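You operate a simulated robot arm through the tools that you are given. There is no shell and no other tool. Be economical: measure what you need, move in short steps, check, and stop when the job is done.

You run a simulated two-armed robot. Do the job below in one go: nothing can be reset, and whatever is moved stays where it is left.

TASK
Pick up the white filter frame with one hand, pass it to the other hand and put it on the top of the drawer case. Set down upright: white filter frame.

The check looks at the end state, three seconds after you hand in, the way a careful person would. Anything else that was tipped, shoved, dropped, spilled or broken makes it a failure.

THE ROBOT
Two 7-joint arms with two-finger parallel grippers on one trunk, on a base that drives. Base frame: it is fixed to the floor where the robot stands at the start and does not move with it; the origin is under the middle of the robot, x ahead of it, y to its left, z up; the surface under the hand at the start is at about z = 860. Units: mm, rad, N and s.
The left shoulder is at the start at [80, 131, 947], the right one opposite. With the tool pointing down near the work surface each hand reaches from about 400 to 860 mm from the robot's upright axis, wherever it stands, measured 20 degrees to its own side. Places, roughly: top of the drawer case [1000, -1000, 1100]. Payload 1.57 kg a hand.
The tool frame of a hand sits at the grasp point between the pads (the TCP): z along the fingers, y along the line on which they close. The tips reach 30 mm beyond it. Largest opening 110 mm; finger width 24, thickness 12; the body of the gripper, 48 by 112 mm, starts 78 mm behind the TCP.
Orientation is that of the tool frame in the base frame, as a unit quaternion [x, y, z, w]. With the fingers straight down and closing along the base's y, the tool's x points along the base's -x, its y along +y and its z along -z.

THE INTERFACE
- The arms move only by the tool apply_moves. It takes "left_rows", "right_rows" or both (then of equal length, played together; a hand with none holds still); each is a list of rows, each a list of 3 entries, a list of its own where there are three numbers: the shift along the tool's x, y, z in units of 50 mm (1.0 is 50 mm), then the turn, a rotation vector about the tool's x, y, z in units of 5 degrees (1.0 is 5 degrees), then the gripper command, from -1 (shut) to 1 (fully open), values between in proportion. In form: [[[dx, dy, dz], [wx, wy, wz], jaw], ...]. A call has 1 to 10 rows; each row shifts and turns the commanded pose from where the row before left it, along the tool's axes as they then stand. A call with a number of a shift or a turn outside -1 to 1 is refused whole. Each row takes 0.2 s and may step no farther than 50 mm and 0.15 rad from the row before; otherwise, or with a gripper value out of range, the whole call is refused. A pose out of reach is approached as far as the arm can. The call stops where the force on the tool passes 40 N (or 10 N more than at its start, if that is more) or the arm is blocked; 0.2 s more then pass. Each finger travels about 108 mm/s and halts on what it meets, pressing with about 34 N; the grip force reading is that of the motor and also rises with nothing between the fingers. The clock runs only during rows and for 0.2 s after the last one: add rows that do not move to give the fingers time. The reply holds the time, the measured pose of the TCP, the force on the tool along the base axes, the opening and the grip force, in the units named above and with some noise, with the torque about the TCP (base axes, N m) and any sound that the robot's microphone picked up, and new pictures: "pictures" is both (left out), scene, wrist or none (wrist: the cameras of the hands that moved).
- Cameras (640 x 400 px; columns grow to the right, rows downward): "scene" is now at [-46.9, 20.7, 1439.7]; the picture's right is [0.21, -0.98, 0.00], its down [-0.37, -0.08, -0.92] and it looks along [0.90, 0.20, -0.38] (base axes); focal length 248 px, centre (320, 200). "left" rides on the left gripper at [70, -16, -141] in its tool frame; the picture's right is [0.23, 0.97, 0.00], its down [-0.86, 0.20, -0.48] and it looks along [-0.47, 0.11, 0.88] (tool axes); focal length 222 px, centre (320, 200). "right" rides on the right gripper at [70, 16, -141] in its tool frame; the picture's right is [-0.23, 0.97, 0.00], its down [-0.86, -0.20, -0.48] and it looks along [-0.47, -0.11, 0.88] (tool axes); focal length 222 px, centre (320, 200). There is no depth. A picture from a camera that has moved, and an enlarged one, comes with that camera's place and axes in the base frame and with its lens.
- base_move(legs): drives the robot by 1 to 6 legs, each [ahead, left, turn to the left] in mm, mm and rad, along the robot's own axes; the way and the turn of a leg run together, so that a leg with both is an arc; at most 1500 mm and 3.142 rad a leg. The arms and the cameras ride along, it lands a little off, and it stops where it bumps. It gives what a move gives, and a new picture of the scene camera.
- head_to(pan, tilt): turns the head with the scene camera to pan (to the left, within 1.902 rad either way) and tilt (down, from -0.506 to 1.204), counted from straight ahead of the robot. It gives what a move gives, and a new picture of the scene camera.
- enlarge(camera, box): a new picture of the part [left, top, right, bottom] of that camera's present view, enlarged. The clock stands still meanwhile.
- hand_in(): hands the job in; it is judged then, once.

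Work in short steps. Places have to be worked out from the pictures, the camera data and where the tool is seen: move nearer, look again, correct. Check each grasp and each placing, and mend what went wrong. You have 120 turns and 260 pictures in all, those below and enlarged ones among them. Open the grippers and draw the arms clear of the work before you hand the job in, unless the task says otherwise; then end with one line.

The tools are called after "Call:" as a command line: name --argument value ..., lists and objects as JSON in quotes. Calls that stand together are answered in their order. apply_moves: Moves the arms, as the interface text tells. Its arguments: {"type":"object","properties":{"left_rows":{"type":"array"},"right_rows":{"type":"array"},"pictures":{"type":"string","enum":["both","scene","wrist","none"]}},"required":[]} The other tools are called the same way: base_move (legs) drives the base; head_to (pan, tilt) turns the head that bears the scene camera; enlarge (camera, box) takes an enlarged picture of a part of a camera's view; hand_in () hands the job in.

At the start:

```text
clock: 0.0
left_position: [280.5, 328.9, 1081.8]
left_orientation: [0.0, 1.0, 0.0, 0.0]
left_contact_force: [0.3, 0.3, -1.2]
left_torque: [0.02, -0.01, 0.0]
left_opening: 109.8
left_grasp_force: 0.1
right_position: [512.3, 20.5, 1174.1]
right_orientation: [0.0, 1.0, 0.0, 0.001]
right_contact_force: [-0.2, -0.1, 0.1]
right_torque: [-0.02, 0.02, 0.01]
right_opening: 110.4
right_grasp_force: 0.1
robot x, y, heading: [-1.0, -3.2, 0.001]
head pan, tilt: [0.215, 0.391]
```

scene: 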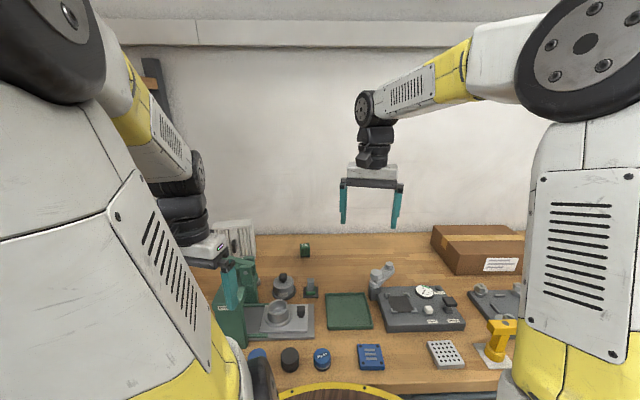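
right: 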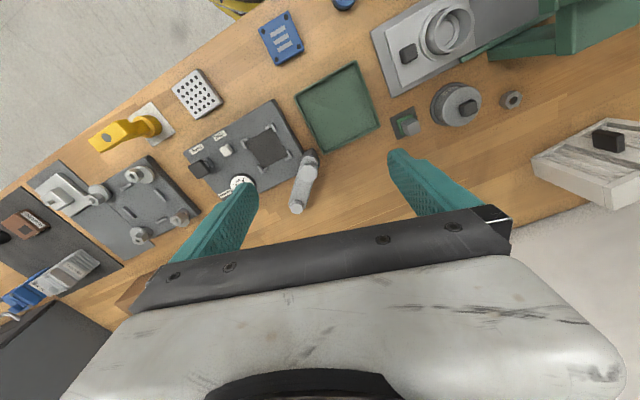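
left: 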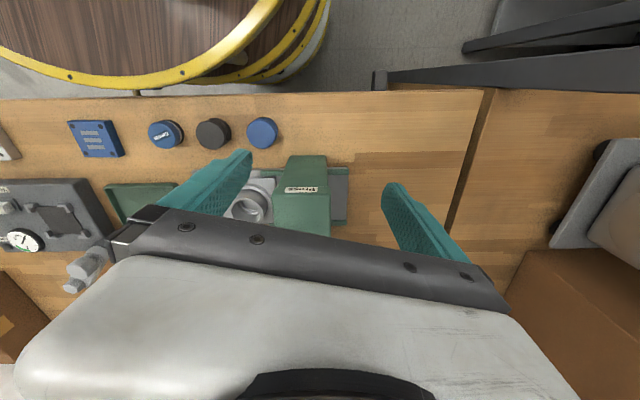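

I look closer at the pale object at the left of the table, which may be the filter frame, and at the one in the right wrist view.

Call:
enlarge --camera "scene" --box '[180, 200, 420, 350]'

Call:
enlarge --camera "right" --box '[400, 60, 640, 210]'

Call:
head_to --pan -0.75 --tilt 0.35

```text
2.67 times, centred on (300, 275) of scene
camera zoom: at [-46.9, 20.7, 1439.7], right [0.21, -0.98, 0.0], down [-0.37, -0.08, -0.92], along [0.9, 0.2, -0.38], focal length 663 px, centre (373, 0)
```

zoom: 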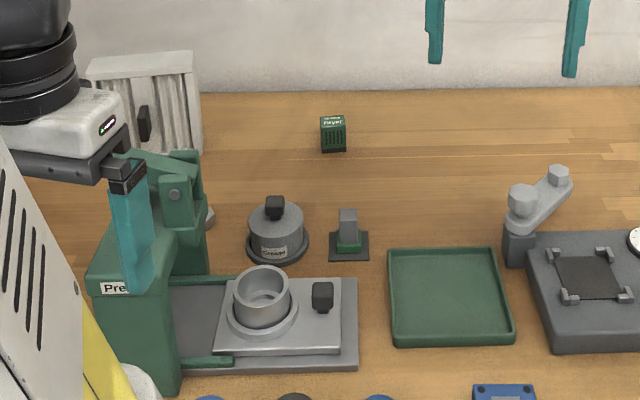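

```text
2.67 times, centred on (520, 135) of right
camera zoom: at [441.9, 36.5, 1315.3], right [0.23, 0.97, 0.0], down [0.86, -0.2, 0.48], along [0.47, -0.11, -0.88], focal length 592 px, centre (-213, 373)
```

zoom: 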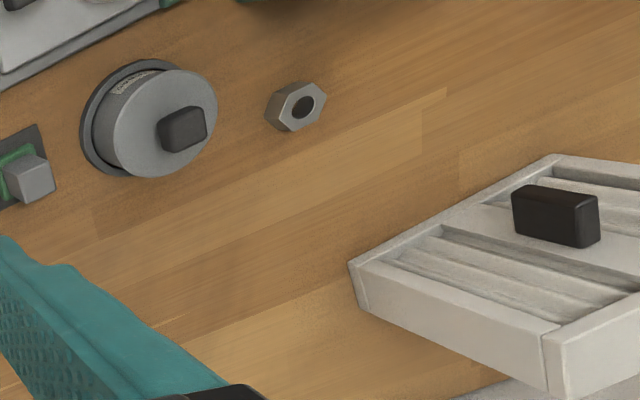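

```text
clock: 1.2
left_position: [280.0, 329.7, 1082.6]
left_orientation: [0.0, 1.0, 0.0, 0.0]
left_contact_force: [-0.8, 0.3, -0.8]
left_torque: [0.02, -0.01, -0.04]
left_opening: 110.0
left_grasp_force: 0.1
right_position: [510.7, 21.2, 1172.9]
right_orientation: [0.0, 1.0, 0.0, 0.0]
right_contact_force: [0.8, -0.6, 0.0]
right_torque: [0.01, -0.04, 0.0]
right_opening: 109.8
right_grasp_force: 0.1
robot x, y, heading: [-1.4, -2.0, 0.0]
head pan, tilt: [-0.75, 0.351]
camera scene: at [-69.4, -62.5, 1443.4], right [-0.68, -0.73, 0.0], down [-0.25, 0.23, -0.94], along [0.69, -0.64, -0.34], focal length 248 px, centre (320, 200)
```

scene: 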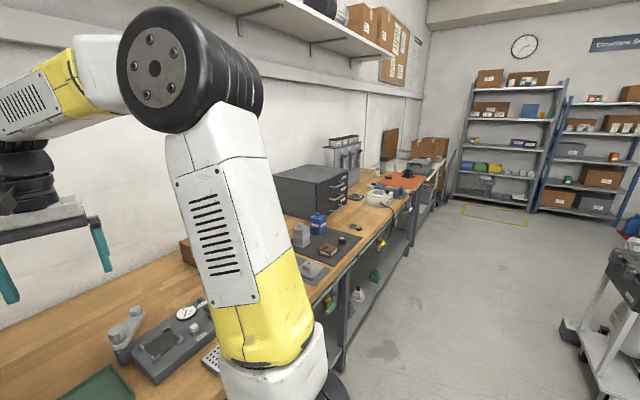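

The frame seems to stand upright near the wall around (720, 500), pleats and a dark handle facing the robot. I shift the left hand out to the left, to clear the view, and look with the head.

Call:
apply_moves --left_rows '[[[0, 1, -0.3], [0, 0, 0], 1], [[0, 1, -0.3], [0, 0, 0], 1], [[0, 1, -0.3], [0, 0, 0], 1], [[0, 0, 0], [0, 0, 0], 1]]' --pictures "none"

Call:
head_to --pan 0.45 --tilt 0.5

```text
refused: row 1 steps farther than a row can; nothing moved
```

```text
clock: 2.6
left_position: [280.5, 329.9, 1081.5]
left_orientation: [0.0, 1.0, 0.0, 0.0]
left_contact_force: [0.2, 0.4, 1.2]
left_torque: [-0.02, -0.01, -0.04]
left_opening: 109.8
left_grasp_force: 0.1
right_position: [511.4, 20.3, 1173.6]
right_orientation: [0.001, 1.0, 0.001, 0.0]
right_contact_force: [0.4, -0.1, -0.9]
right_torque: [0.04, -0.02, 0.0]
right_opening: 109.9
right_grasp_force: 0.1
robot x, y, heading: [0.6, 2.6, -0.001]
head pan, tilt: [0.45, 0.499]
camera scene: at [-55.6, 40.5, 1429.7], right [0.43, -0.9, 0.0], down [-0.43, -0.21, -0.88], along [0.79, 0.38, -0.48], focal length 248 px, centre (320, 200)
```

scene: 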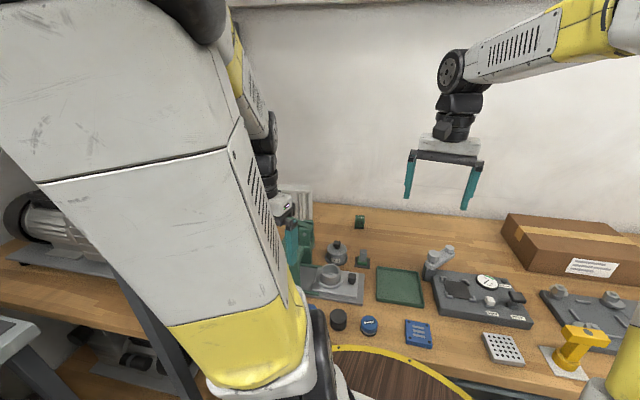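

Row step is limited to 50 mm in total, so I use pure shifts: left hand up 100 and out left 150, pitching it 30° forward for a wrist view.

Call:
apply_moves --left_rows '[[[0, 0, -1], [0, 0, 0], 1], [[0, 0, -1], [0, 0, 0], 1], [[0, 1, 0], [0, 0, 0], 1], [[0, 1, 0], [0, 0, 0], 1], [[0, 0, 0], [0, -1, 0], 1], [[0, 0, 0], [0, -1, 0], 1], [[0, 0, 0], [0, -1, 0], 1], [[0, 0, 0], [0, -1, 0], 1], [[0, 0, 0], [0, 0, 0], 1]]'

```text
clock: 4.6
left_position: [280.9, 429.0, 1182.1]
left_orientation: [0.0, 0.985, 0.0, 0.174]
left_contact_force: [-0.7, -1.3, 0.6]
left_torque: [0.0, 0.0, 0.02]
left_opening: 109.8
left_grasp_force: 0.0
right_position: [511.3, 21.9, 1172.7]
right_orientation: [-0.001, 1.0, 0.0, 0.0]
right_contact_force: [0.3, 0.2, 0.1]
right_torque: [-0.01, 0.0, 0.02]
right_opening: 110.1
right_grasp_force: 0.1
robot x, y, heading: [0.7, -2.2, -0.003]
head pan, tilt: [0.45, 0.499]
camera scene: at [-55.6, 40.6, 1429.7], right [0.44, -0.9, 0.0], down [-0.43, -0.21, -0.88], along [0.79, 0.38, -0.48], focal length 248 px, centre (320, 200)
camera left: at [165.3, 412.1, 1291.7], right [-0.21, 0.97, -0.08], down [0.64, 0.2, 0.74], along [0.74, 0.11, -0.67], focal length 222 px, centre (320, 200)
```

scene: 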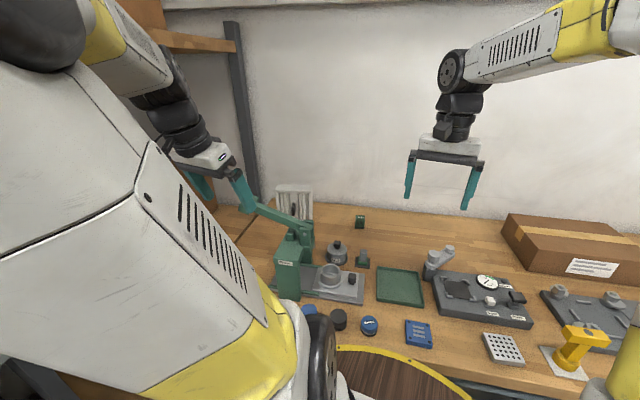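
left: 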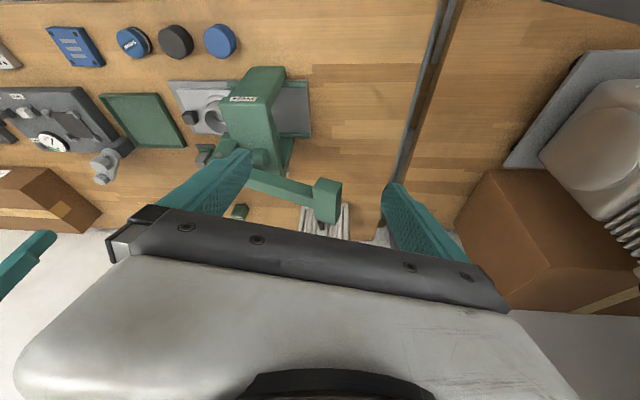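

Call:
enlarge --camera "scene" --box '[240, 170, 368, 250]'

Call:
enlarge --camera "left" --box '[200, 60, 440, 250]'

```text
5.00 times, centred on (304, 210) of scene
camera zoom: at [-55.6, 40.6, 1429.7], right [0.44, -0.9, 0.0], down [-0.43, -0.21, -0.88], along [0.79, 0.38, -0.48], focal length 1243 px, centre (400, 150)
```

zoom: 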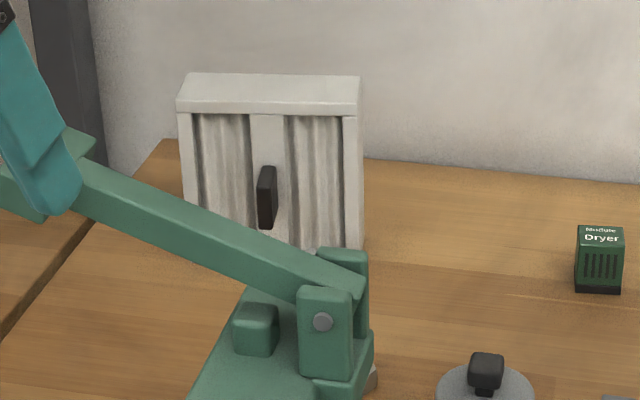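

```text
2.11 times, centred on (320, 155) of left
camera zoom: at [165.3, 412.1, 1291.7], right [-0.21, 0.97, -0.08], down [0.64, 0.2, 0.74], along [0.74, 0.11, -0.67], focal length 468 px, centre (320, 295)
```

zoom: 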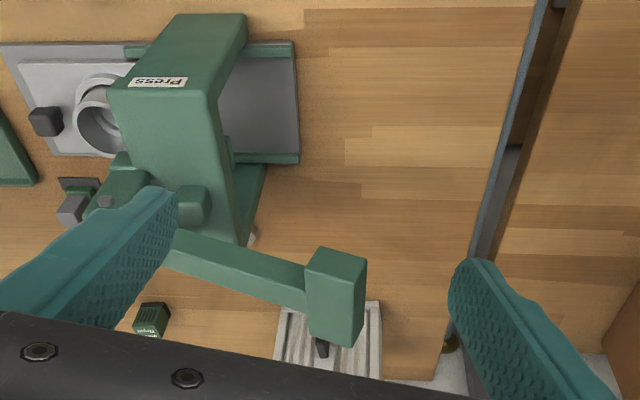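

The frame stands at about (702, 520), turned about 24°, roughly 145 wide, 70 thick, 126 tall, behind a press with a lever reaching up to z≈1090. Before choosing an approach I look at the floor and the left side.

Call:
head_to --pan 1.5 --tilt 0.6

Call:
head_to --pan 0.0 --tilt 1.1

Call:
head_to --pan 0.8 --tilt 0.5

```text
clock: 5.9
left_position: [279.3, 427.9, 1182.0]
left_orientation: [0.001, 0.985, 0.0, 0.174]
left_contact_force: [0.7, 0.3, -0.4]
left_torque: [0.01, 0.01, -0.02]
left_opening: 110.0
left_grasp_force: 0.1
right_position: [511.6, 21.8, 1175.1]
right_orientation: [-0.001, 1.0, 0.0, 0.0]
right_contact_force: [0.6, 0.2, -0.6]
right_torque: [0.03, 0.0, 0.0]
right_opening: 110.1
right_grasp_force: 0.0
robot x, y, heading: [4.8, -0.1, -0.0]
head pan, tilt: [1.499, 0.6]
camera scene: at [-131.2, 89.1, 1420.6], right [1.0, -0.07, 0.0], down [-0.04, -0.56, -0.83], along [0.06, 0.82, -0.56], focal length 248 px, centre (320, 200)
```

scene: 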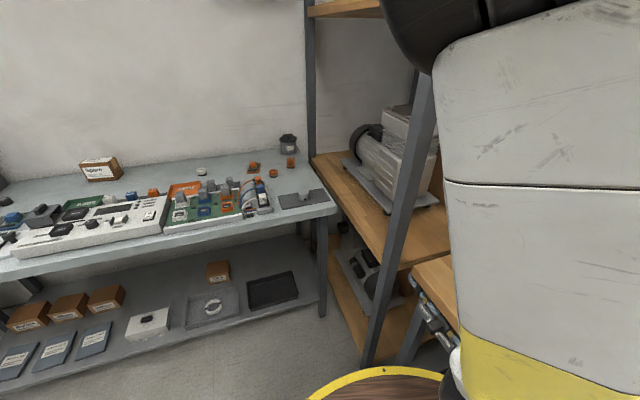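

```text
clock: 7.5
left_position: [279.5, 428.6, 1183.1]
left_orientation: [0.0, 0.985, 0.0, 0.174]
left_contact_force: [0.2, 0.1, 0.1]
left_torque: [-0.01, -0.01, 0.0]
left_opening: 110.0
left_grasp_force: 0.1
right_position: [510.4, 20.8, 1173.4]
right_orientation: [0.0, 1.0, 0.0, 0.0]
right_contact_force: [-0.3, 0.6, 1.0]
right_torque: [0.0, -0.05, -0.02]
right_opening: 109.8
right_grasp_force: 0.2
robot x, y, heading: [1.0, 0.6, 0.001]
head pan, tilt: [0.0, 1.1]
camera scene: at [-74.4, 1.0, 1382.0], right [0.0, -1.0, 0.0], down [-0.89, 0.0, -0.45], along [0.45, 0.0, -0.89], focal length 248 px, centre (320, 200)
```

scene: 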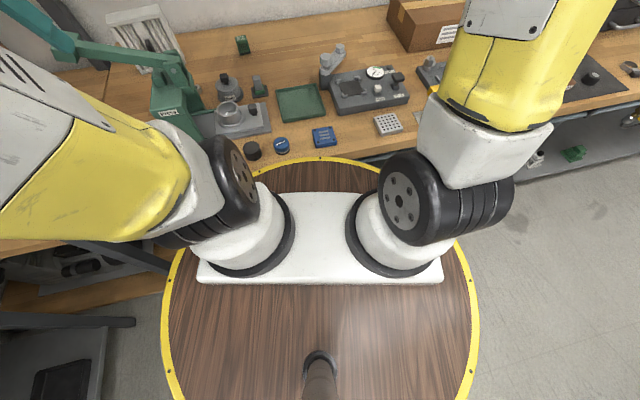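

```text
clock: 8.7
left_position: [279.4, 428.9, 1182.6]
left_orientation: [0.0, 0.985, -0.001, 0.174]
left_contact_force: [-0.6, -0.6, 0.0]
left_torque: [0.01, 0.02, -0.01]
left_opening: 109.9
left_grasp_force: 0.0
right_position: [510.9, 20.2, 1173.0]
right_orientation: [0.0, 1.0, 0.001, 0.0]
right_contact_force: [-0.9, 0.0, 0.3]
right_torque: [0.0, -0.06, 0.0]
right_opening: 109.9
right_grasp_force: 0.1
robot x, y, heading: [1.9, 1.5, -0.001]
head pan, tilt: [0.799, 0.499]
camera scene: at [-74.1, 66.1, 1429.7], right [0.72, -0.7, 0.0], down [-0.33, -0.34, -0.88], along [0.61, 0.63, -0.48], focal length 248 px, centre (320, 200)
```

scene: 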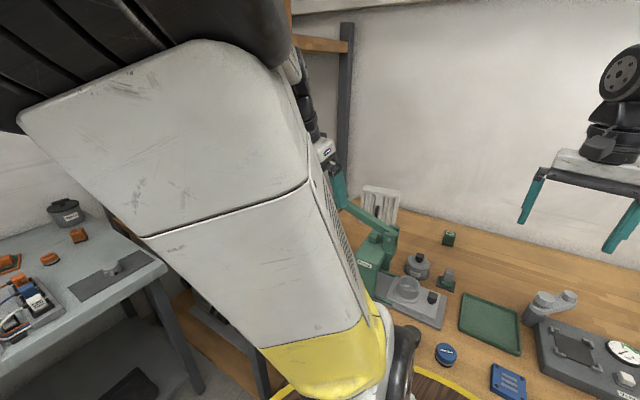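

The disc base already touches the table edge and a shelf stands to the left, so I plan to turn right about 0.7 rad and shift left ~220, letting the left arm come in over the press with a high elbow. First I raise the left hand and undo its pitch.

Call:
apply_moves --left_rows '[[[0, 0, 0], [0, 1, 0], 1], [[0, 0, 0], [0, 1, 0], 1], [[0, 0, 0], [0, 1, 0], 1], [[0, 0, 0], [0, 1, 0], 1], [[0, 0, -1], [0, 0, 0], 1], [[0, 0, -1], [0, 0, 0], 1], [[0, -1, 0], [0, 0, 0], 1], [[0, 0, 0], [0, 0, 0], 1]]' --pictures "none"

Call:
base_move --legs '[[0, 0, -0.7]]'

```text
clock: 10.5
left_position: [281.5, 378.3, 1280.9]
left_orientation: [0.001, 1.0, -0.001, 0.0]
left_contact_force: [-0.3, -0.4, -0.3]
left_torque: [0.0, 0.0, 0.0]
left_opening: 110.1
left_grasp_force: 0.0
right_position: [512.4, 21.0, 1172.4]
right_orientation: [0.0, 1.0, 0.0, 0.001]
right_contact_force: [-0.1, -0.4, -0.4]
right_torque: [0.02, -0.02, -0.01]
right_opening: 109.9
right_grasp_force: 0.0
robot x, y, heading: [0.5, 1.2, 0.004]
head pan, tilt: [0.799, 0.499]
```

```text
clock: 12.8
left_position: [460.4, 98.6, 1280.8]
left_orientation: [0.351, 0.936, 0.0, 0.0]
left_contact_force: [-1.4, -0.5, -0.4]
left_torque: [0.02, 0.02, 0.02]
left_opening: 110.0
left_grasp_force: 0.0
right_position: [399.2, -320.0, 1172.6]
right_orientation: [0.351, 0.936, 0.0, 0.0]
right_contact_force: [0.2, 0.1, 0.5]
right_torque: [0.03, -0.01, 0.0]
right_opening: 109.9
right_grasp_force: 0.0
robot x, y, heading: [0.7, -1.5, -0.716]
head pan, tilt: [0.799, 0.499]
camera scene: at [-12.3, 100.3, 1429.7], right [0.08, -1.0, 0.0], down [-0.48, -0.04, -0.88], along [0.87, 0.07, -0.48], focal length 248 px, centre (320, 200)
```

scene: 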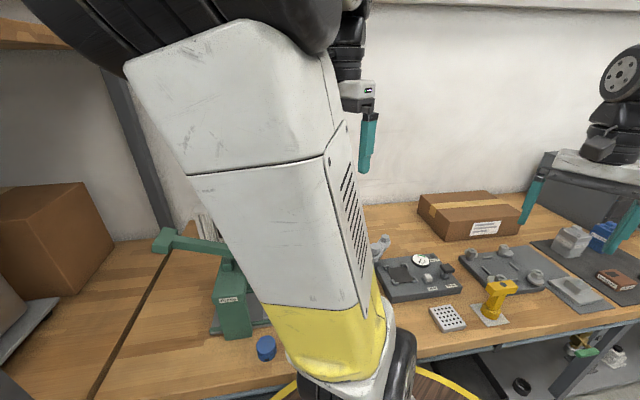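

Turned cleanly. Now shift the base about 220 mm along the base frame's +y.

Call:
base_move --legs '[[-144, 166, 0]]'

```text
clock: 14.2
left_position: [462.7, 264.7, 1280.4]
left_orientation: [0.35, 0.937, 0.0, -0.001]
left_contact_force: [0.9, -0.9, -0.4]
left_torque: [-0.06, -0.01, 0.01]
left_opening: 109.8
left_grasp_force: 0.1
right_position: [400.8, -155.7, 1173.1]
right_orientation: [0.35, 0.937, 0.0, -0.001]
right_contact_force: [-0.5, 0.0, 0.2]
right_torque: [-0.06, 0.01, 0.03]
right_opening: 109.8
right_grasp_force: 0.1
robot x, y, heading: [2.0, 167.8, -0.714]
head pan, tilt: [0.799, 0.499]
stopped in leg 1: the robot was blocked; the commanded pose is now the measured one
camera scene: at [-11.0, 264.4, 1429.7], right [0.08, -1.0, 0.0], down [-0.48, -0.04, -0.88], along [0.87, 0.07, -0.48], focal length 248 px, centre (320, 200)
```

scene: 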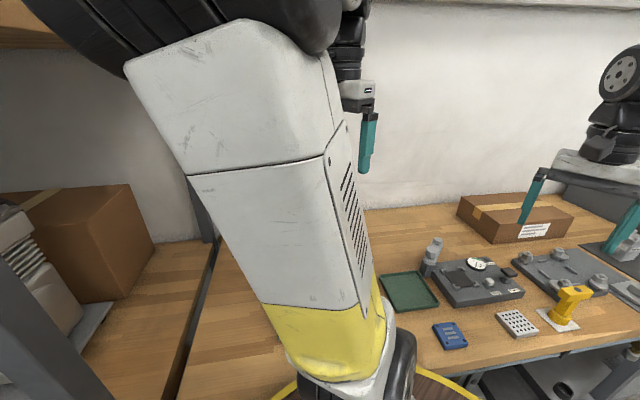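

Blocked at y=168 by the shelf, which is good enough: the left shoulder is at about (147, 214). I move the left hand at height toward the frame and turn it to align with the frame's thickness.

Call:
apply_moves --left_rows '[[[0, 1, 0], [0, 0, 0], 1], [[0, 1, 0], [0, 0, 0], 1], [[0, 1, 0], [0, 0, 0], 1], [[0, 1, 0], [0, 0, 0], 1], [[0, 1, 0], [0, 0, 0], 1], [[0, 0, 0], [0, 0, 1], 1], [[0, 0, 0], [0, 0, 1], 1], [[0, 0, 0], [0, 0, 1], 1], [[0, 0, 0], [0, 0, 1], 1], [[0, 0, 0], [0, 0, 1], 1]]'

```text
clock: 16.4
left_position: [626.8, 453.6, 1281.2]
left_orientation: [0.546, 0.838, -0.001, 0.0]
left_contact_force: [0.5, -0.8, -0.1]
left_torque: [0.02, -0.02, -0.01]
left_opening: 109.7
left_grasp_force: 0.2
right_position: [400.8, -154.6, 1173.9]
right_orientation: [0.351, 0.936, 0.0, 0.0]
right_contact_force: [1.3, 0.9, 0.9]
right_torque: [0.01, 0.02, 0.0]
right_opening: 110.0
right_grasp_force: 0.1
robot x, y, heading: [-1.0, 164.9, -0.711]
head pan, tilt: [0.799, 0.499]
camera scene: at [-11.0, 264.2, 1429.7], right [0.08, -1.0, 0.0], down [-0.48, -0.04, -0.88], along [0.87, 0.07, -0.48], focal length 248 px, centre (320, 200)
camera left: at [582.7, 509.9, 1422.5], right [0.8, 0.6, 0.0], down [0.53, -0.7, 0.48], along [0.29, -0.38, -0.88], focal length 222 px, centre (320, 200)
```

scene: 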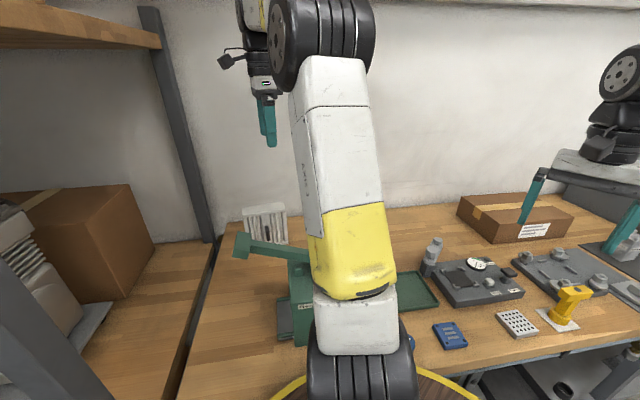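
left: 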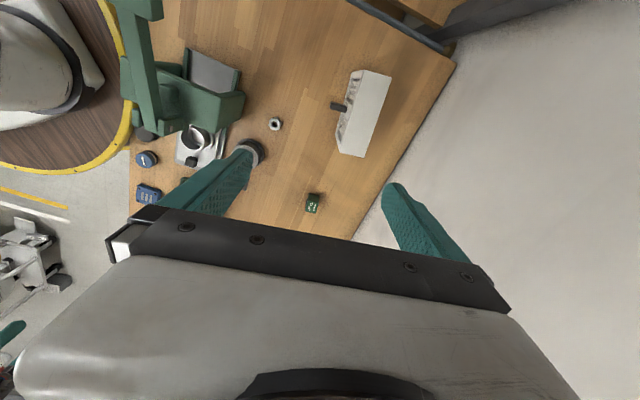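

Call:
enlarge --camera "left" --box '[290, 40, 450, 180]'

Call:
enlarge --camera "scene" --box '[220, 180, 316, 270]'

```text
2.86 times, centred on (370, 110) of left
camera zoom: at [582.7, 509.9, 1422.5], right [0.8, 0.6, 0.0], down [0.53, -0.7, 0.48], along [0.29, -0.38, -0.88], focal length 635 px, centre (177, 457)
```

zoom: 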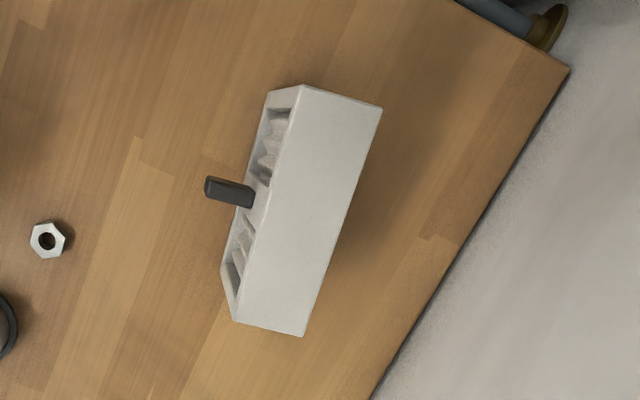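

```text
4.44 times, centred on (268, 225) of scene
camera zoom: at [-11.0, 264.2, 1429.7], right [0.08, -1.0, 0.0], down [-0.48, -0.04, -0.88], along [0.87, 0.07, -0.48], focal length 1105 px, centre (551, 89)
```

zoom: 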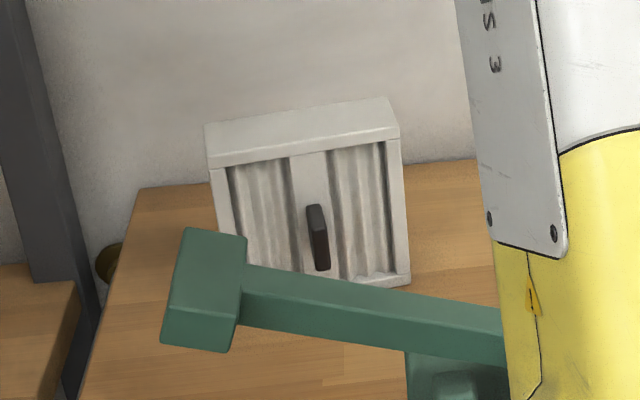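

The top face is clear now: centre about (684, 508), 145 x 50 mm, top near z≈1000, and the tool is exactly aligned with its thickness. I move over the left half of it and descend to 1130 for a check.

Call:
apply_moves --left_rows '[[[0.55, 0.75, 0], [0, 0, 0], 1], [[0.54, 0.74, 0], [0, 0, 0], 1], [[0, 0, 1], [0, 0, 0], 1], [[0, 0, 1], [0, 0, 0], 1], [[0, 0, 1], [0, 0, 0], 1], [[0, 0, 0], [0, 0, 0], 1]]'

```text
clock: 17.8
left_position: [673.4, 532.6, 1129.2]
left_orientation: [0.545, 0.839, 0.0, 0.0]
left_contact_force: [-1.6, -0.3, 0.3]
left_torque: [-0.02, -0.02, 0.04]
left_opening: 110.1
left_grasp_force: 0.1
right_position: [401.1, -156.6, 1174.9]
right_orientation: [0.351, 0.936, 0.0, 0.0]
right_contact_force: [-0.3, -0.6, -0.3]
right_torque: [-0.02, 0.02, 0.0]
right_opening: 110.0
right_grasp_force: 0.0
robot x, y, heading: [-0.2, 162.4, -0.716]
head pan, tilt: [0.799, 0.499]
camera scene: at [-10.9, 264.2, 1429.7], right [0.08, -1.0, 0.0], down [-0.48, -0.04, -0.88], along [0.87, 0.07, -0.48], focal length 248 px, centre (320, 200)
camera left: at [629.2, 588.6, 1270.9], right [0.8, 0.6, 0.0], down [0.53, -0.7, 0.48], along [0.29, -0.38, -0.88], focal length 222 px, centre (320, 200)
```

scene: 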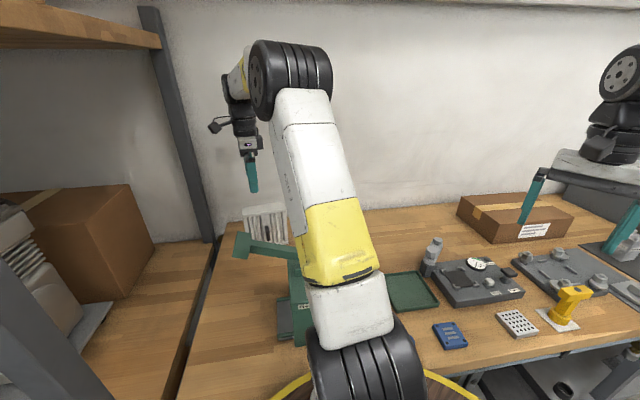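
left: 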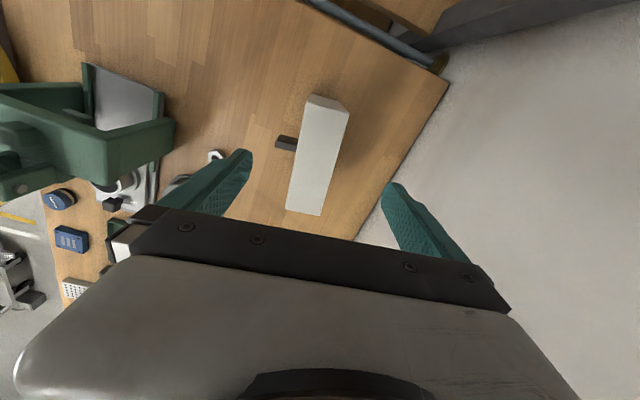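

Position agrees with the estimate (frame centre ≈ (682, 513)). I shift 7 mm outward and descend to z≈1030, then check finger clearance.

Call:
apply_moves --left_rows '[[[0.14, 0, 0], [0, 0, 0], 1], [[0, 0, 1], [0, 0, 0], 1], [[0, 0, 1], [0, 0, 0], 1], [[0, 0, 0], [0, 0, 0], 1]]'

Call:
enlarge --camera "scene" --box '[200, 120, 360, 270]'

```text
clock: 18.8
left_position: [669.8, 540.0, 1029.0]
left_orientation: [0.544, 0.839, 0.0, 0.0]
left_contact_force: [-0.4, -0.5, -1.0]
left_torque: [-0.01, 0.04, -0.01]
left_opening: 109.9
left_grasp_force: 0.0
right_position: [401.4, -154.6, 1173.6]
right_orientation: [0.35, 0.937, 0.0, -0.001]
right_contact_force: [0.5, 0.3, 0.4]
right_torque: [-0.01, 0.01, 0.0]
right_opening: 110.1
right_grasp_force: 0.0
robot x, y, heading: [2.3, 162.8, -0.721]
head pan, tilt: [0.799, 0.499]
camera scene: at [-11.0, 264.2, 1429.7], right [0.08, -1.0, 0.0], down [-0.48, -0.04, -0.88], along [0.87, 0.07, -0.48], focal length 248 px, centre (320, 200)
camera left: at [625.6, 596.0, 1171.0], right [0.8, 0.6, 0.0], down [0.53, -0.7, 0.48], along [0.29, -0.38, -0.88], focal length 222 px, centre (320, 200)
```

scene: 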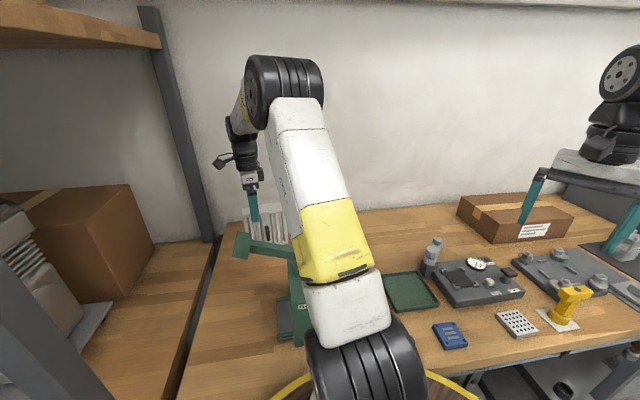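
left: 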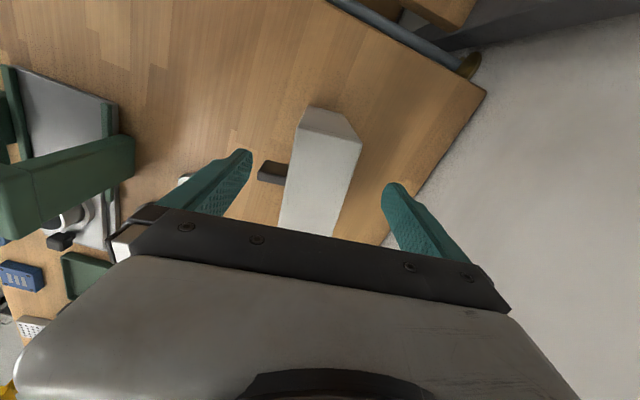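

```text
2.67 times, centred on (280, 195) of scene
camera zoom: at [-11.0, 264.2, 1429.7], right [0.08, -1.0, 0.0], down [-0.48, -0.04, -0.88], along [0.87, 0.07, -0.48], focal length 663 px, centre (427, 213)
```

zoom: 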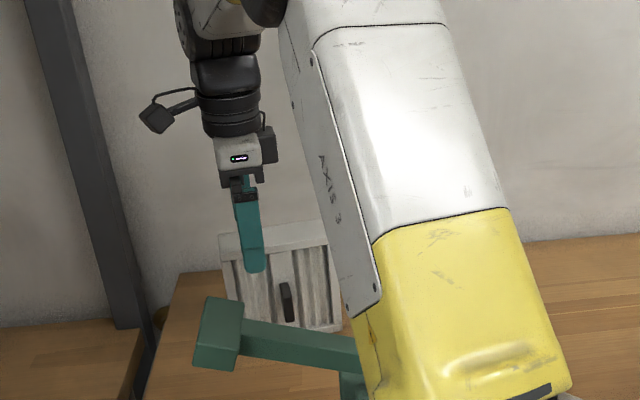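

Fingers straddle the frame centrally, top at z≈995. I go down 45 mm with an 8 mm shift inward, then close.

Call:
apply_moves --left_rows '[[[-0.16, 0, 0], [0, 0, 0], 1], [[0, 0, 0.5], [0, 0, 0], 1], [[0, 0, 0.42], [0, 0, 0], 1], [[0, 0, 0], [0, 0, 0], 0.4], [[0, 0, 0], [0, 0, 0], -0.2], [[0, 0, 0], [0, 0, 0], -0.6], [[0, 0, 0], [0, 0, 0], -1], [[0, 0, 0], [0, 0, 0], -1]]'

```text
clock: 20.6
left_position: [674.2, 532.3, 984.8]
left_orientation: [0.544, 0.839, 0.0, 0.0]
left_contact_force: [-0.2, 0.4, -0.1]
left_torque: [0.03, 0.01, 0.01]
left_opening: 49.5
left_grasp_force: 34.0
right_position: [402.1, -155.5, 1173.7]
right_orientation: [0.35, 0.937, 0.001, 0.0]
right_contact_force: [-0.1, 0.2, 0.1]
right_torque: [-0.01, -0.03, 0.0]
right_opening: 110.2
right_grasp_force: 0.1
robot x, y, heading: [3.5, 164.1, -0.722]
head pan, tilt: [0.799, 0.499]
camera scene: at [-10.9, 264.2, 1429.7], right [0.08, -1.0, 0.0], down [-0.48, -0.04, -0.88], along [0.87, 0.07, -0.48], focal length 248 px, centre (320, 200)
camera left: at [629.1, 588.8, 1126.1], right [0.8, 0.6, 0.0], down [0.53, -0.7, 0.48], along [0.29, -0.38, -0.88], focal length 222 px, centre (320, 200)
```

scene: 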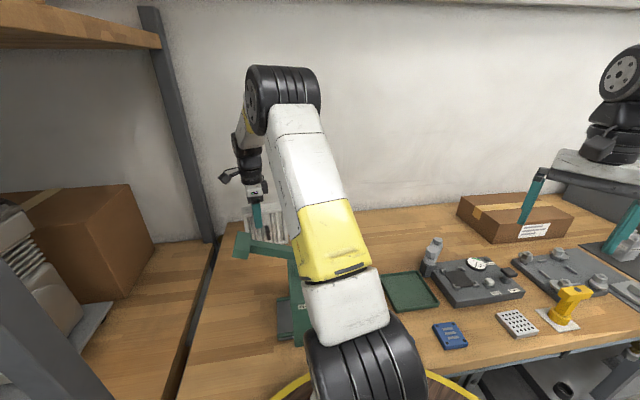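
left: 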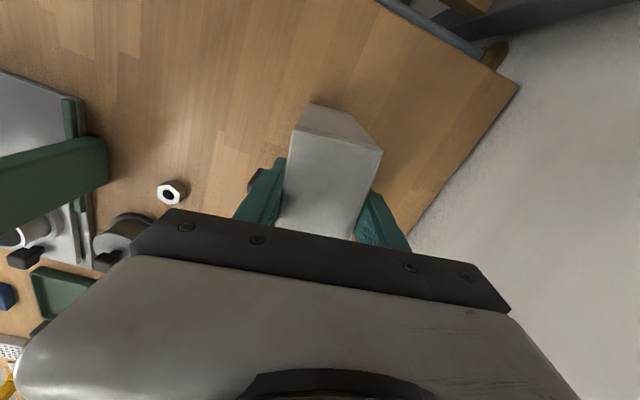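

Grasped: opening 49.5 mm with 34 N grip. I lift 100 mm in gentle steps and check weight and tilt.

Call:
apply_moves --left_rows '[[[0, 0, -0.3], [0, 0, 0], -1], [[0, 0, -0.5], [0, 0, 0], -1], [[0, 0, -0.6], [0, 0, 0], -1], [[0, 0, -0.6], [0, 0, 0], -1], [[0, 0, 0], [0, 0, 0], -1]]'

Call:
enlarge --camera "scene" --box '[200, 120, 360, 270]'

```text
clock: 21.8
left_position: [674.4, 532.3, 1083.8]
left_orientation: [0.545, 0.839, -0.001, -0.001]
left_contact_force: [-0.1, 0.0, -1.4]
left_torque: [-0.02, 0.02, -0.03]
left_opening: 49.4
left_grasp_force: 34.0
right_position: [402.1, -155.4, 1171.8]
right_orientation: [0.35, 0.937, 0.0, 0.0]
right_contact_force: [0.2, 0.6, 0.8]
right_torque: [0.01, -0.03, 0.02]
right_opening: 110.1
right_grasp_force: 0.0
robot x, y, heading: [2.9, 164.0, -0.715]
head pan, tilt: [0.799, 0.499]
camera scene: at [-10.9, 264.2, 1429.7], right [0.08, -1.0, 0.0], down [-0.48, -0.04, -0.88], along [0.87, 0.07, -0.48], focal length 248 px, centre (320, 200)
camera left: at [630.4, 589.0, 1225.4], right [0.8, 0.6, 0.0], down [0.53, -0.7, 0.48], along [0.29, -0.38, -0.88], focal length 222 px, centre (320, 200)
```

scene: 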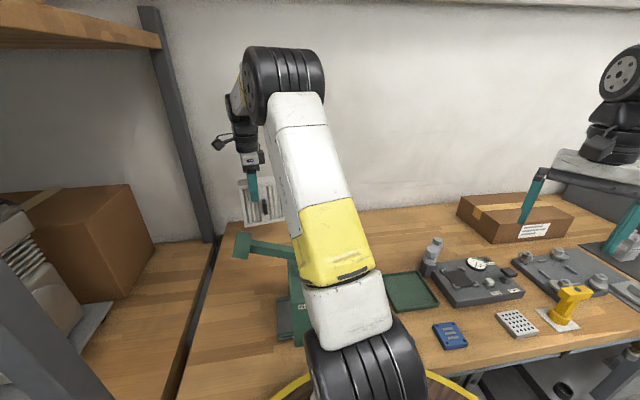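
left: 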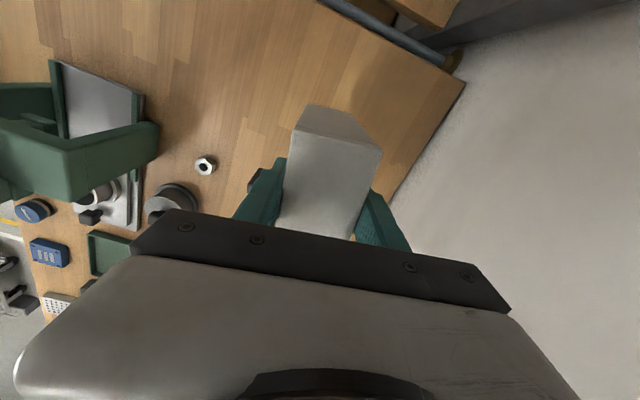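

```text
2.67 times, centred on (280, 195) of scene
camera zoom: at [-10.9, 264.2, 1429.7], right [0.08, -1.0, 0.0], down [-0.48, -0.04, -0.88], along [0.87, 0.07, -0.48], focal length 663 px, centre (427, 213)
```

zoom: 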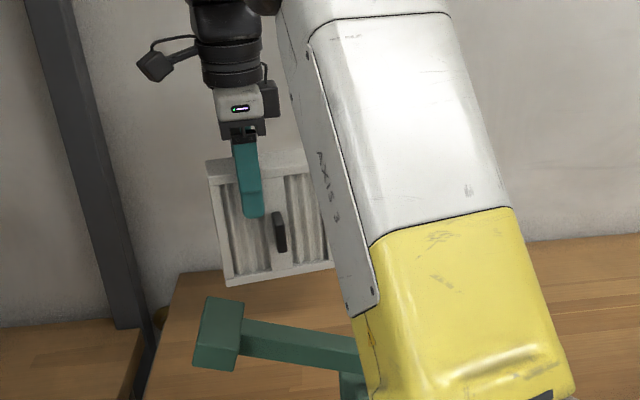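

The frame hangs level and is very light. I raise it well above the press lever, while moving the right hand up and aside.

Call:
apply_moves --left_rows '[[[0, 0, -0.9], [0, 0, 0], -1], [[0, 0, -0.9], [0, 0, 0], -1], [[0, 0, -0.9], [0, 0, 0], -1], [[0, 0, -0.9], [0, 0, 0], -1], [[0, 0, 0], [0, 0, 0], -1], [[0, 0, 0], [0, 0, 0], -1]]' --right_rows '[[[0, 0, -1], [0, 0, 0], 1], [[0, 0, -1], [0, 0, 0], 1], [[0, -1, 0], [0, 0, 0], 1], [[0, -1, 0], [0, 0, 0], 1], [[0, -1, 0], [0, 0, 0], 1], [[0, -1, 0], [0, 0, 0], 1]]' --pictures "scene"

```text
clock: 23.2
left_position: [676.0, 532.2, 1262.9]
left_orientation: [0.544, 0.839, 0.001, 0.0]
left_contact_force: [0.0, 0.3, -1.6]
left_torque: [-0.03, 0.03, -0.02]
left_opening: 49.9
left_grasp_force: 34.1
right_position: [270.7, -305.3, 1272.9]
right_orientation: [0.349, 0.937, 0.001, 0.0]
right_contact_force: [0.8, -0.4, -0.2]
right_torque: [-0.03, 0.01, -0.01]
right_opening: 110.2
right_grasp_force: 0.0
robot x, y, heading: [0.4, 165.8, -0.721]
head pan, tilt: [0.799, 0.499]
camera scene: at [-10.8, 264.5, 1429.7], right [0.08, -1.0, 0.0], down [-0.48, -0.04, -0.88], along [0.87, 0.07, -0.48], focal length 248 px, centre (320, 200)
```

scene: 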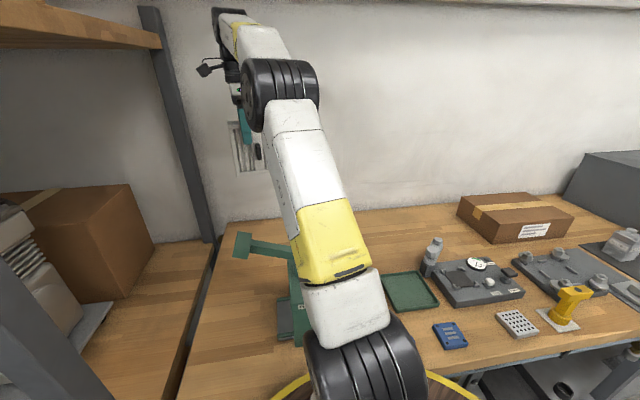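

Now I carry the frame toward the middle, over the back of the table and clear of the press.

Call:
apply_moves --left_rows '[[[-0.66, -0.6, 0], [0, 0, 0], -1], [[-0.66, -0.6, 0], [0, 0, 0], -1], [[-0.66, -0.6, 0], [0, 0, 0], -1], [[-0.66, -0.6, 0], [0, 0, 0], -1], [[-0.66, -0.6, 0], [0, 0, 0], -1], [[-0.66, -0.6, 0], [0, 0, 0], -1], [[-0.66, -0.6, 0], [0, 0, 0], -1], [[-0.66, -0.6, 0], [0, 0, 0], -1], [[0, 0, 0], [0, 0, 0], -1]]' --pictures "scene"

```text
clock: 25.2
left_position: [560.2, 193.2, 1264.5]
left_orientation: [0.545, 0.839, -0.001, 0.001]
left_contact_force: [0.3, 0.1, -1.6]
left_torque: [0.01, -0.03, 0.0]
left_opening: 49.4
left_grasp_force: 34.2
right_position: [270.4, -304.2, 1274.1]
right_orientation: [0.35, 0.937, 0.0, -0.001]
right_contact_force: [0.6, -0.3, 0.3]
right_torque: [0.02, 0.0, 0.01]
right_opening: 109.8
right_grasp_force: 0.0
robot x, y, heading: [1.6, 165.8, -0.719]
head pan, tilt: [0.799, 0.499]
camera scene: at [-11.0, 264.1, 1429.7], right [0.08, -1.0, 0.0], down [-0.48, -0.04, -0.88], along [0.87, 0.07, -0.48], focal length 248 px, centre (320, 200)
```

scene: 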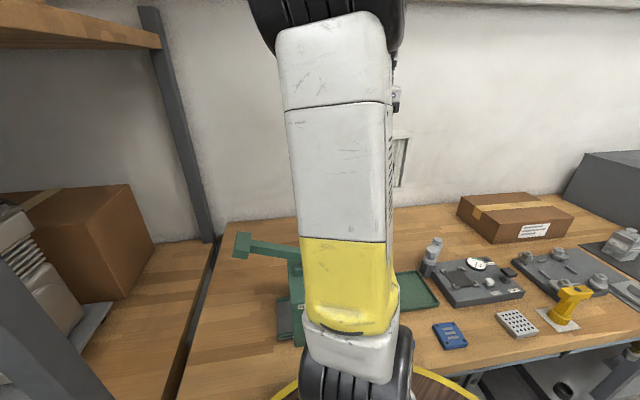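

Call:
apply_moves --left_rows '[[[-0.63, -0.76, 0], [0, 0, 0], -1], [[-0.63, -0.76, 0], [0, 0, 0], -1], [[-0.63, -0.76, 0], [0, 0, 0], -1], [[-0.63, -0.76, 0], [0, 0, 0], -1], [[-0.63, -0.76, 0], [0, 0, 0], -1], [[-0.63, -0.76, 0], [0, 0, 0], -1], [[0, 0, 0], [0, 0, 1], -1], [[0, 0, 0], [0, 0, 1], -1], [[0, 0, 0], [0, 0, 1], -1], [[0, 0, 0], [0, 0, 1], -1]]' --pictures "none"

Call:
apply_moves --left_rows '[[[0, 0, 0], [0, 0, 1], -1], [[0, 0, 0], [0, 0, 1], -1], [[0, 0, 0], [0, 0, 1], -1], [[0, 0, 0], [0, 0, 1], -1], [[0, 0, 0], [0, 0, 1], -1], [[0, 0, 0], [0, 0, 1], -1], [[0, 0, 0], [0, 0, 1], -1], [[0, 0, 0], [0, 0, 1], -1], [[0, 0, 0], [0, 0, 1], -1], [[0, 0, 0], [0, 0, 0], -1]]' --pictures "none"

Call:
head_to --pan -0.1 --tilt 0.3

```text
clock: 27.4
left_position: [429.1, -71.7, 1263.8]
left_orientation: [0.683, 0.73, 0.001, 0.0]
left_contact_force: [-0.4, 0.3, -1.5]
left_torque: [0.01, 0.0, -0.01]
left_opening: 49.5
left_grasp_force: 33.9
right_position: [270.9, -304.6, 1274.4]
right_orientation: [0.35, 0.937, 0.0, 0.0]
right_contact_force: [0.2, 0.8, 0.2]
right_torque: [-0.01, 0.0, -0.01]
right_opening: 109.9
right_grasp_force: 0.0
robot x, y, heading: [0.2, 161.8, -0.712]
head pan, tilt: [0.799, 0.499]
```

```text
clock: 29.6
left_position: [429.0, -72.2, 1264.0]
left_orientation: [0.91, 0.414, 0.0, 0.0]
left_contact_force: [0.3, -0.1, -1.5]
left_torque: [0.02, -0.02, 0.01]
left_opening: 49.6
left_grasp_force: 33.5
right_position: [271.5, -304.1, 1272.5]
right_orientation: [0.35, 0.937, 0.0, 0.0]
right_contact_force: [-0.2, -0.2, 0.0]
right_torque: [-0.01, -0.04, 0.02]
right_opening: 110.3
right_grasp_force: 0.1
robot x, y, heading: [4.2, 163.9, -0.713]
head pan, tilt: [0.799, 0.499]
```

```text
clock: 30.8
left_position: [429.5, -70.2, 1263.7]
left_orientation: [0.91, 0.415, 0.001, 0.001]
left_contact_force: [0.9, 0.2, -1.5]
left_torque: [0.06, 0.0, 0.01]
left_opening: 49.5
left_grasp_force: 34.2
right_position: [271.1, -304.5, 1272.5]
right_orientation: [0.35, 0.937, 0.0, 0.0]
right_contact_force: [0.4, -0.2, 1.0]
right_torque: [0.01, 0.03, -0.03]
right_opening: 110.0
right_grasp_force: 0.2
robot x, y, heading: [-0.1, 163.7, -0.711]
head pan, tilt: [-0.099, 0.3]
camera scene: at [-37.7, 188.6, 1448.1], right [-0.73, -0.69, 0.0], down [-0.2, 0.22, -0.96], along [0.66, -0.69, -0.3], focal length 248 px, centre (320, 200)
```

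scene: 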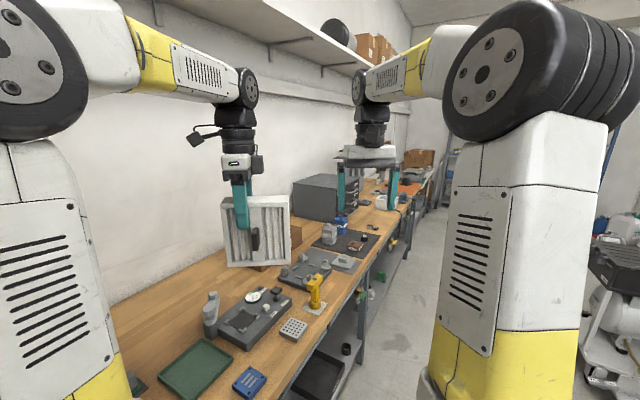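

Excellent view: the frame hangs level with its width along the robot's left-right, centre ≈ (410, -93), top z≈1276. I turn the right hand in place: yaw 90° left, then pitch 45° so its fingers point left-down.

Call:
apply_moves --right_rows '[[[0, 0, 0], [0, 0, -1], 1], [[0, 0, 0], [0, 0, -1], 1], [[0, 0, 0], [0, 0, -1], 1], [[0, 0, 0], [0, 0, -1], 1], [[0, 0, 0], [0, 0, -1], 1], [[0, 0, 0], [0, 0, -1], 1], [[0, 0, 0], [0, 0, -1], 1], [[0, 0, 0], [0, 0, -1], 1], [[0, 0, 0], [0, 0, -1], 1], [[0, 0, 0], [0, 0, -1], 1]]' --pictures "none"

Call:
apply_moves --right_rows '[[[0, 0, 0], [0, 0, -1], 1], [[0, 0, 0], [0, 0, -1], 1], [[0, 0, 0], [0, 0, -1], 1], [[0, 0, 0], [0, 0, -1], 1], [[0, 0, 0], [0, 0, -1], 1], [[0, 0, 0], [0, 0, -1], 1], [[0, 0, 0], [0, 0, -1], 1], [[0, 0, 0], [0, 0, -1], 1], [[0, 0, 0], [0, 0, 0], 1]]' --pictures "scene"

```text
clock: 33.0
left_position: [430.1, -71.7, 1263.9]
left_orientation: [0.91, 0.415, 0.0, 0.0]
left_contact_force: [0.2, -0.5, -1.7]
left_torque: [0.04, -0.03, -0.01]
left_opening: 49.5
left_grasp_force: 34.7
right_position: [270.1, -306.3, 1273.2]
right_orientation: [-0.08, 0.997, 0.0, 0.0]
right_contact_force: [1.2, -0.1, -0.4]
right_torque: [-0.01, 0.0, -0.01]
right_opening: 109.8
right_grasp_force: 0.0
robot x, y, heading: [2.5, 158.7, -0.718]
head pan, tilt: [-0.099, 0.3]
```

```text
clock: 35.0
left_position: [429.1, -71.4, 1263.9]
left_orientation: [0.91, 0.415, 0.0, 0.0]
left_contact_force: [0.5, -0.4, -0.6]
left_torque: [0.05, -0.03, 0.02]
left_opening: 49.6
left_grasp_force: 33.6
right_position: [269.9, -305.4, 1272.3]
right_orientation: [-0.416, 0.909, 0.0, 0.0]
right_contact_force: [-0.8, -0.4, 0.4]
right_torque: [0.0, 0.02, -0.02]
right_opening: 110.0
right_grasp_force: 0.0
robot x, y, heading: [2.7, 163.9, -0.714]
head pan, tilt: [-0.099, 0.3]
camera scene: at [-37.7, 188.5, 1448.1], right [-0.73, -0.69, 0.0], down [-0.2, 0.22, -0.96], along [0.65, -0.7, -0.3], focal length 248 px, centre (320, 200)
```

scene: 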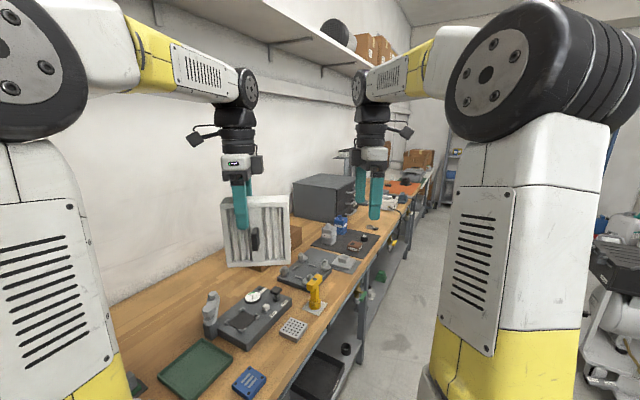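

Call:
apply_moves --right_rows '[[[0, 0, 0], [0, -1, 0], 1], [[0, 0, 0], [0, -1, 0], 1], [[0, 0, 0], [0, -1, 0], 1], [[0, 0, 0], [0, -1, 0], 1], [[0, 0, 0], [0, -1, 0], 1], [[0, 0, 0], [0, -1, 0], 1], [[0, 0, 0], [0, -1, 0], 1], [[0, 0, 0], [0, -1, 0], 1], [[0, 0, 0], [0, -1, 0], 1], [[0, 0, 0], [0, 0, 0], 1]]'

```text
clock: 37.2
left_position: [430.4, -70.8, 1264.9]
left_orientation: [0.91, 0.415, 0.0, 0.0]
left_contact_force: [0.3, 0.2, -0.8]
left_torque: [-0.01, -0.04, 0.01]
left_opening: 49.8
left_grasp_force: 34.3
right_position: [269.4, -306.5, 1273.4]
right_orientation: [-0.383, 0.841, 0.159, 0.349]
right_contact_force: [0.2, 0.8, 0.1]
right_torque: [-0.01, -0.03, -0.01]
right_opening: 110.1
right_grasp_force: 0.1
robot x, y, heading: [6.0, 164.5, -0.718]
head pan, tilt: [-0.099, 0.3]
camera scene: at [-37.7, 188.5, 1448.1], right [-0.73, -0.69, 0.0], down [-0.2, 0.22, -0.96], along [0.65, -0.7, -0.3], focal length 248 px, centre (320, 200)
camera right: at [160.1, -409.1, 1324.5], right [-0.63, 0.76, 0.16], down [0.32, 0.07, 0.94], along [0.71, 0.65, -0.29], focal length 222 px, centre (320, 200)
```

scene: 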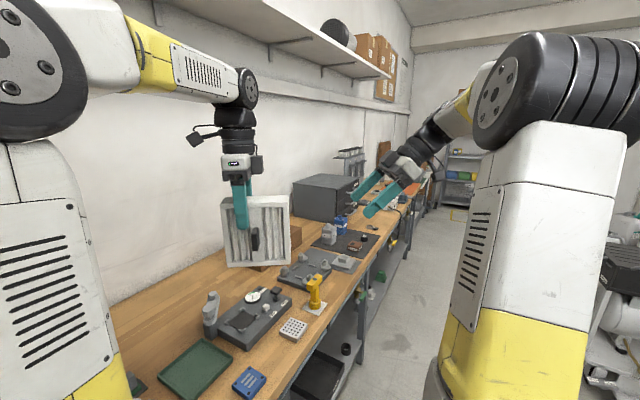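
right: 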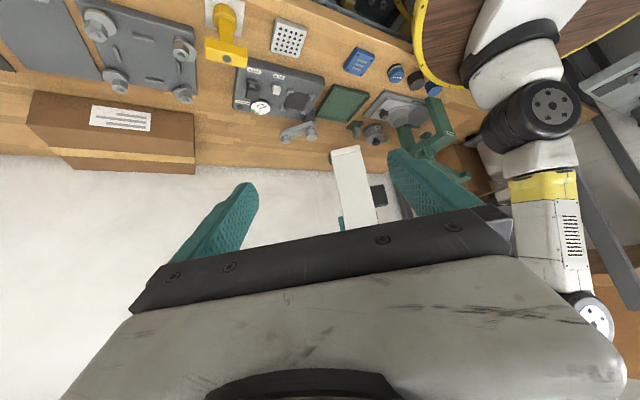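

The frame's right end appears exactly where predicted. I align the right hand sideways and advance 60 mm along its fingers.

Call:
apply_moves --right_rows '[[[-0.8, 0.23, 0], [0, 0, 0], 1], [[-0.8, 0.23, 0], [0, 0, 0], 1], [[-0.82, 0.22, 0], [0, 0, 0], 1], [[0, 0, 0.6], [0, 0, 0], 1], [[0, 0, 0.6], [0, 0, 0], 1], [[0, 0, 0], [0, 0, 0], 1]]'

```text
clock: 38.6
left_position: [429.6, -72.2, 1264.6]
left_orientation: [0.91, 0.415, 0.0, 0.0]
left_contact_force: [-0.8, -0.1, -1.0]
left_torque: [0.02, -0.03, 0.02]
left_opening: 49.4
left_grasp_force: 33.9
right_position: [329.4, -189.0, 1316.8]
right_orientation: [-0.383, 0.84, 0.159, 0.348]
right_contact_force: [0.5, 0.8, -0.6]
right_torque: [0.03, -0.02, -0.02]
right_opening: 110.1
right_grasp_force: 0.1
robot x, y, heading: [4.5, 167.1, -0.718]
head pan, tilt: [-0.099, 0.3]
camera scene: at [-37.7, 188.5, 1448.1], right [-0.73, -0.69, 0.0], down [-0.2, 0.22, -0.96], along [0.65, -0.7, -0.3], focal length 248 px, centre (320, 200)
camera right: at [219.1, -291.3, 1367.3], right [-0.63, 0.76, 0.16], down [0.33, 0.07, 0.94], along [0.71, 0.65, -0.29], focal length 222 px, centre (320, 200)
```

scene: 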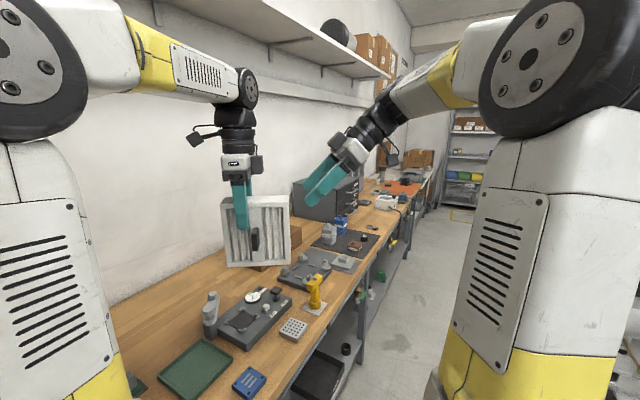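
right: 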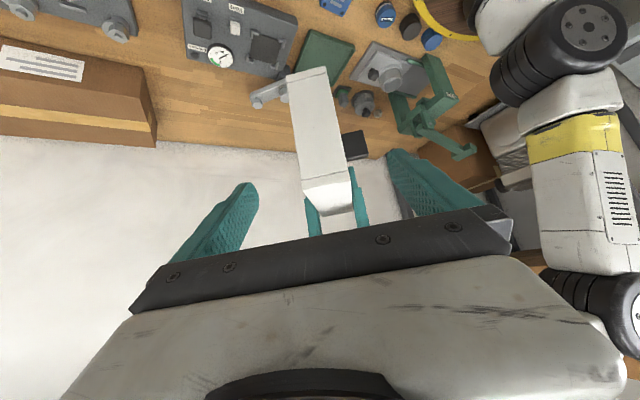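

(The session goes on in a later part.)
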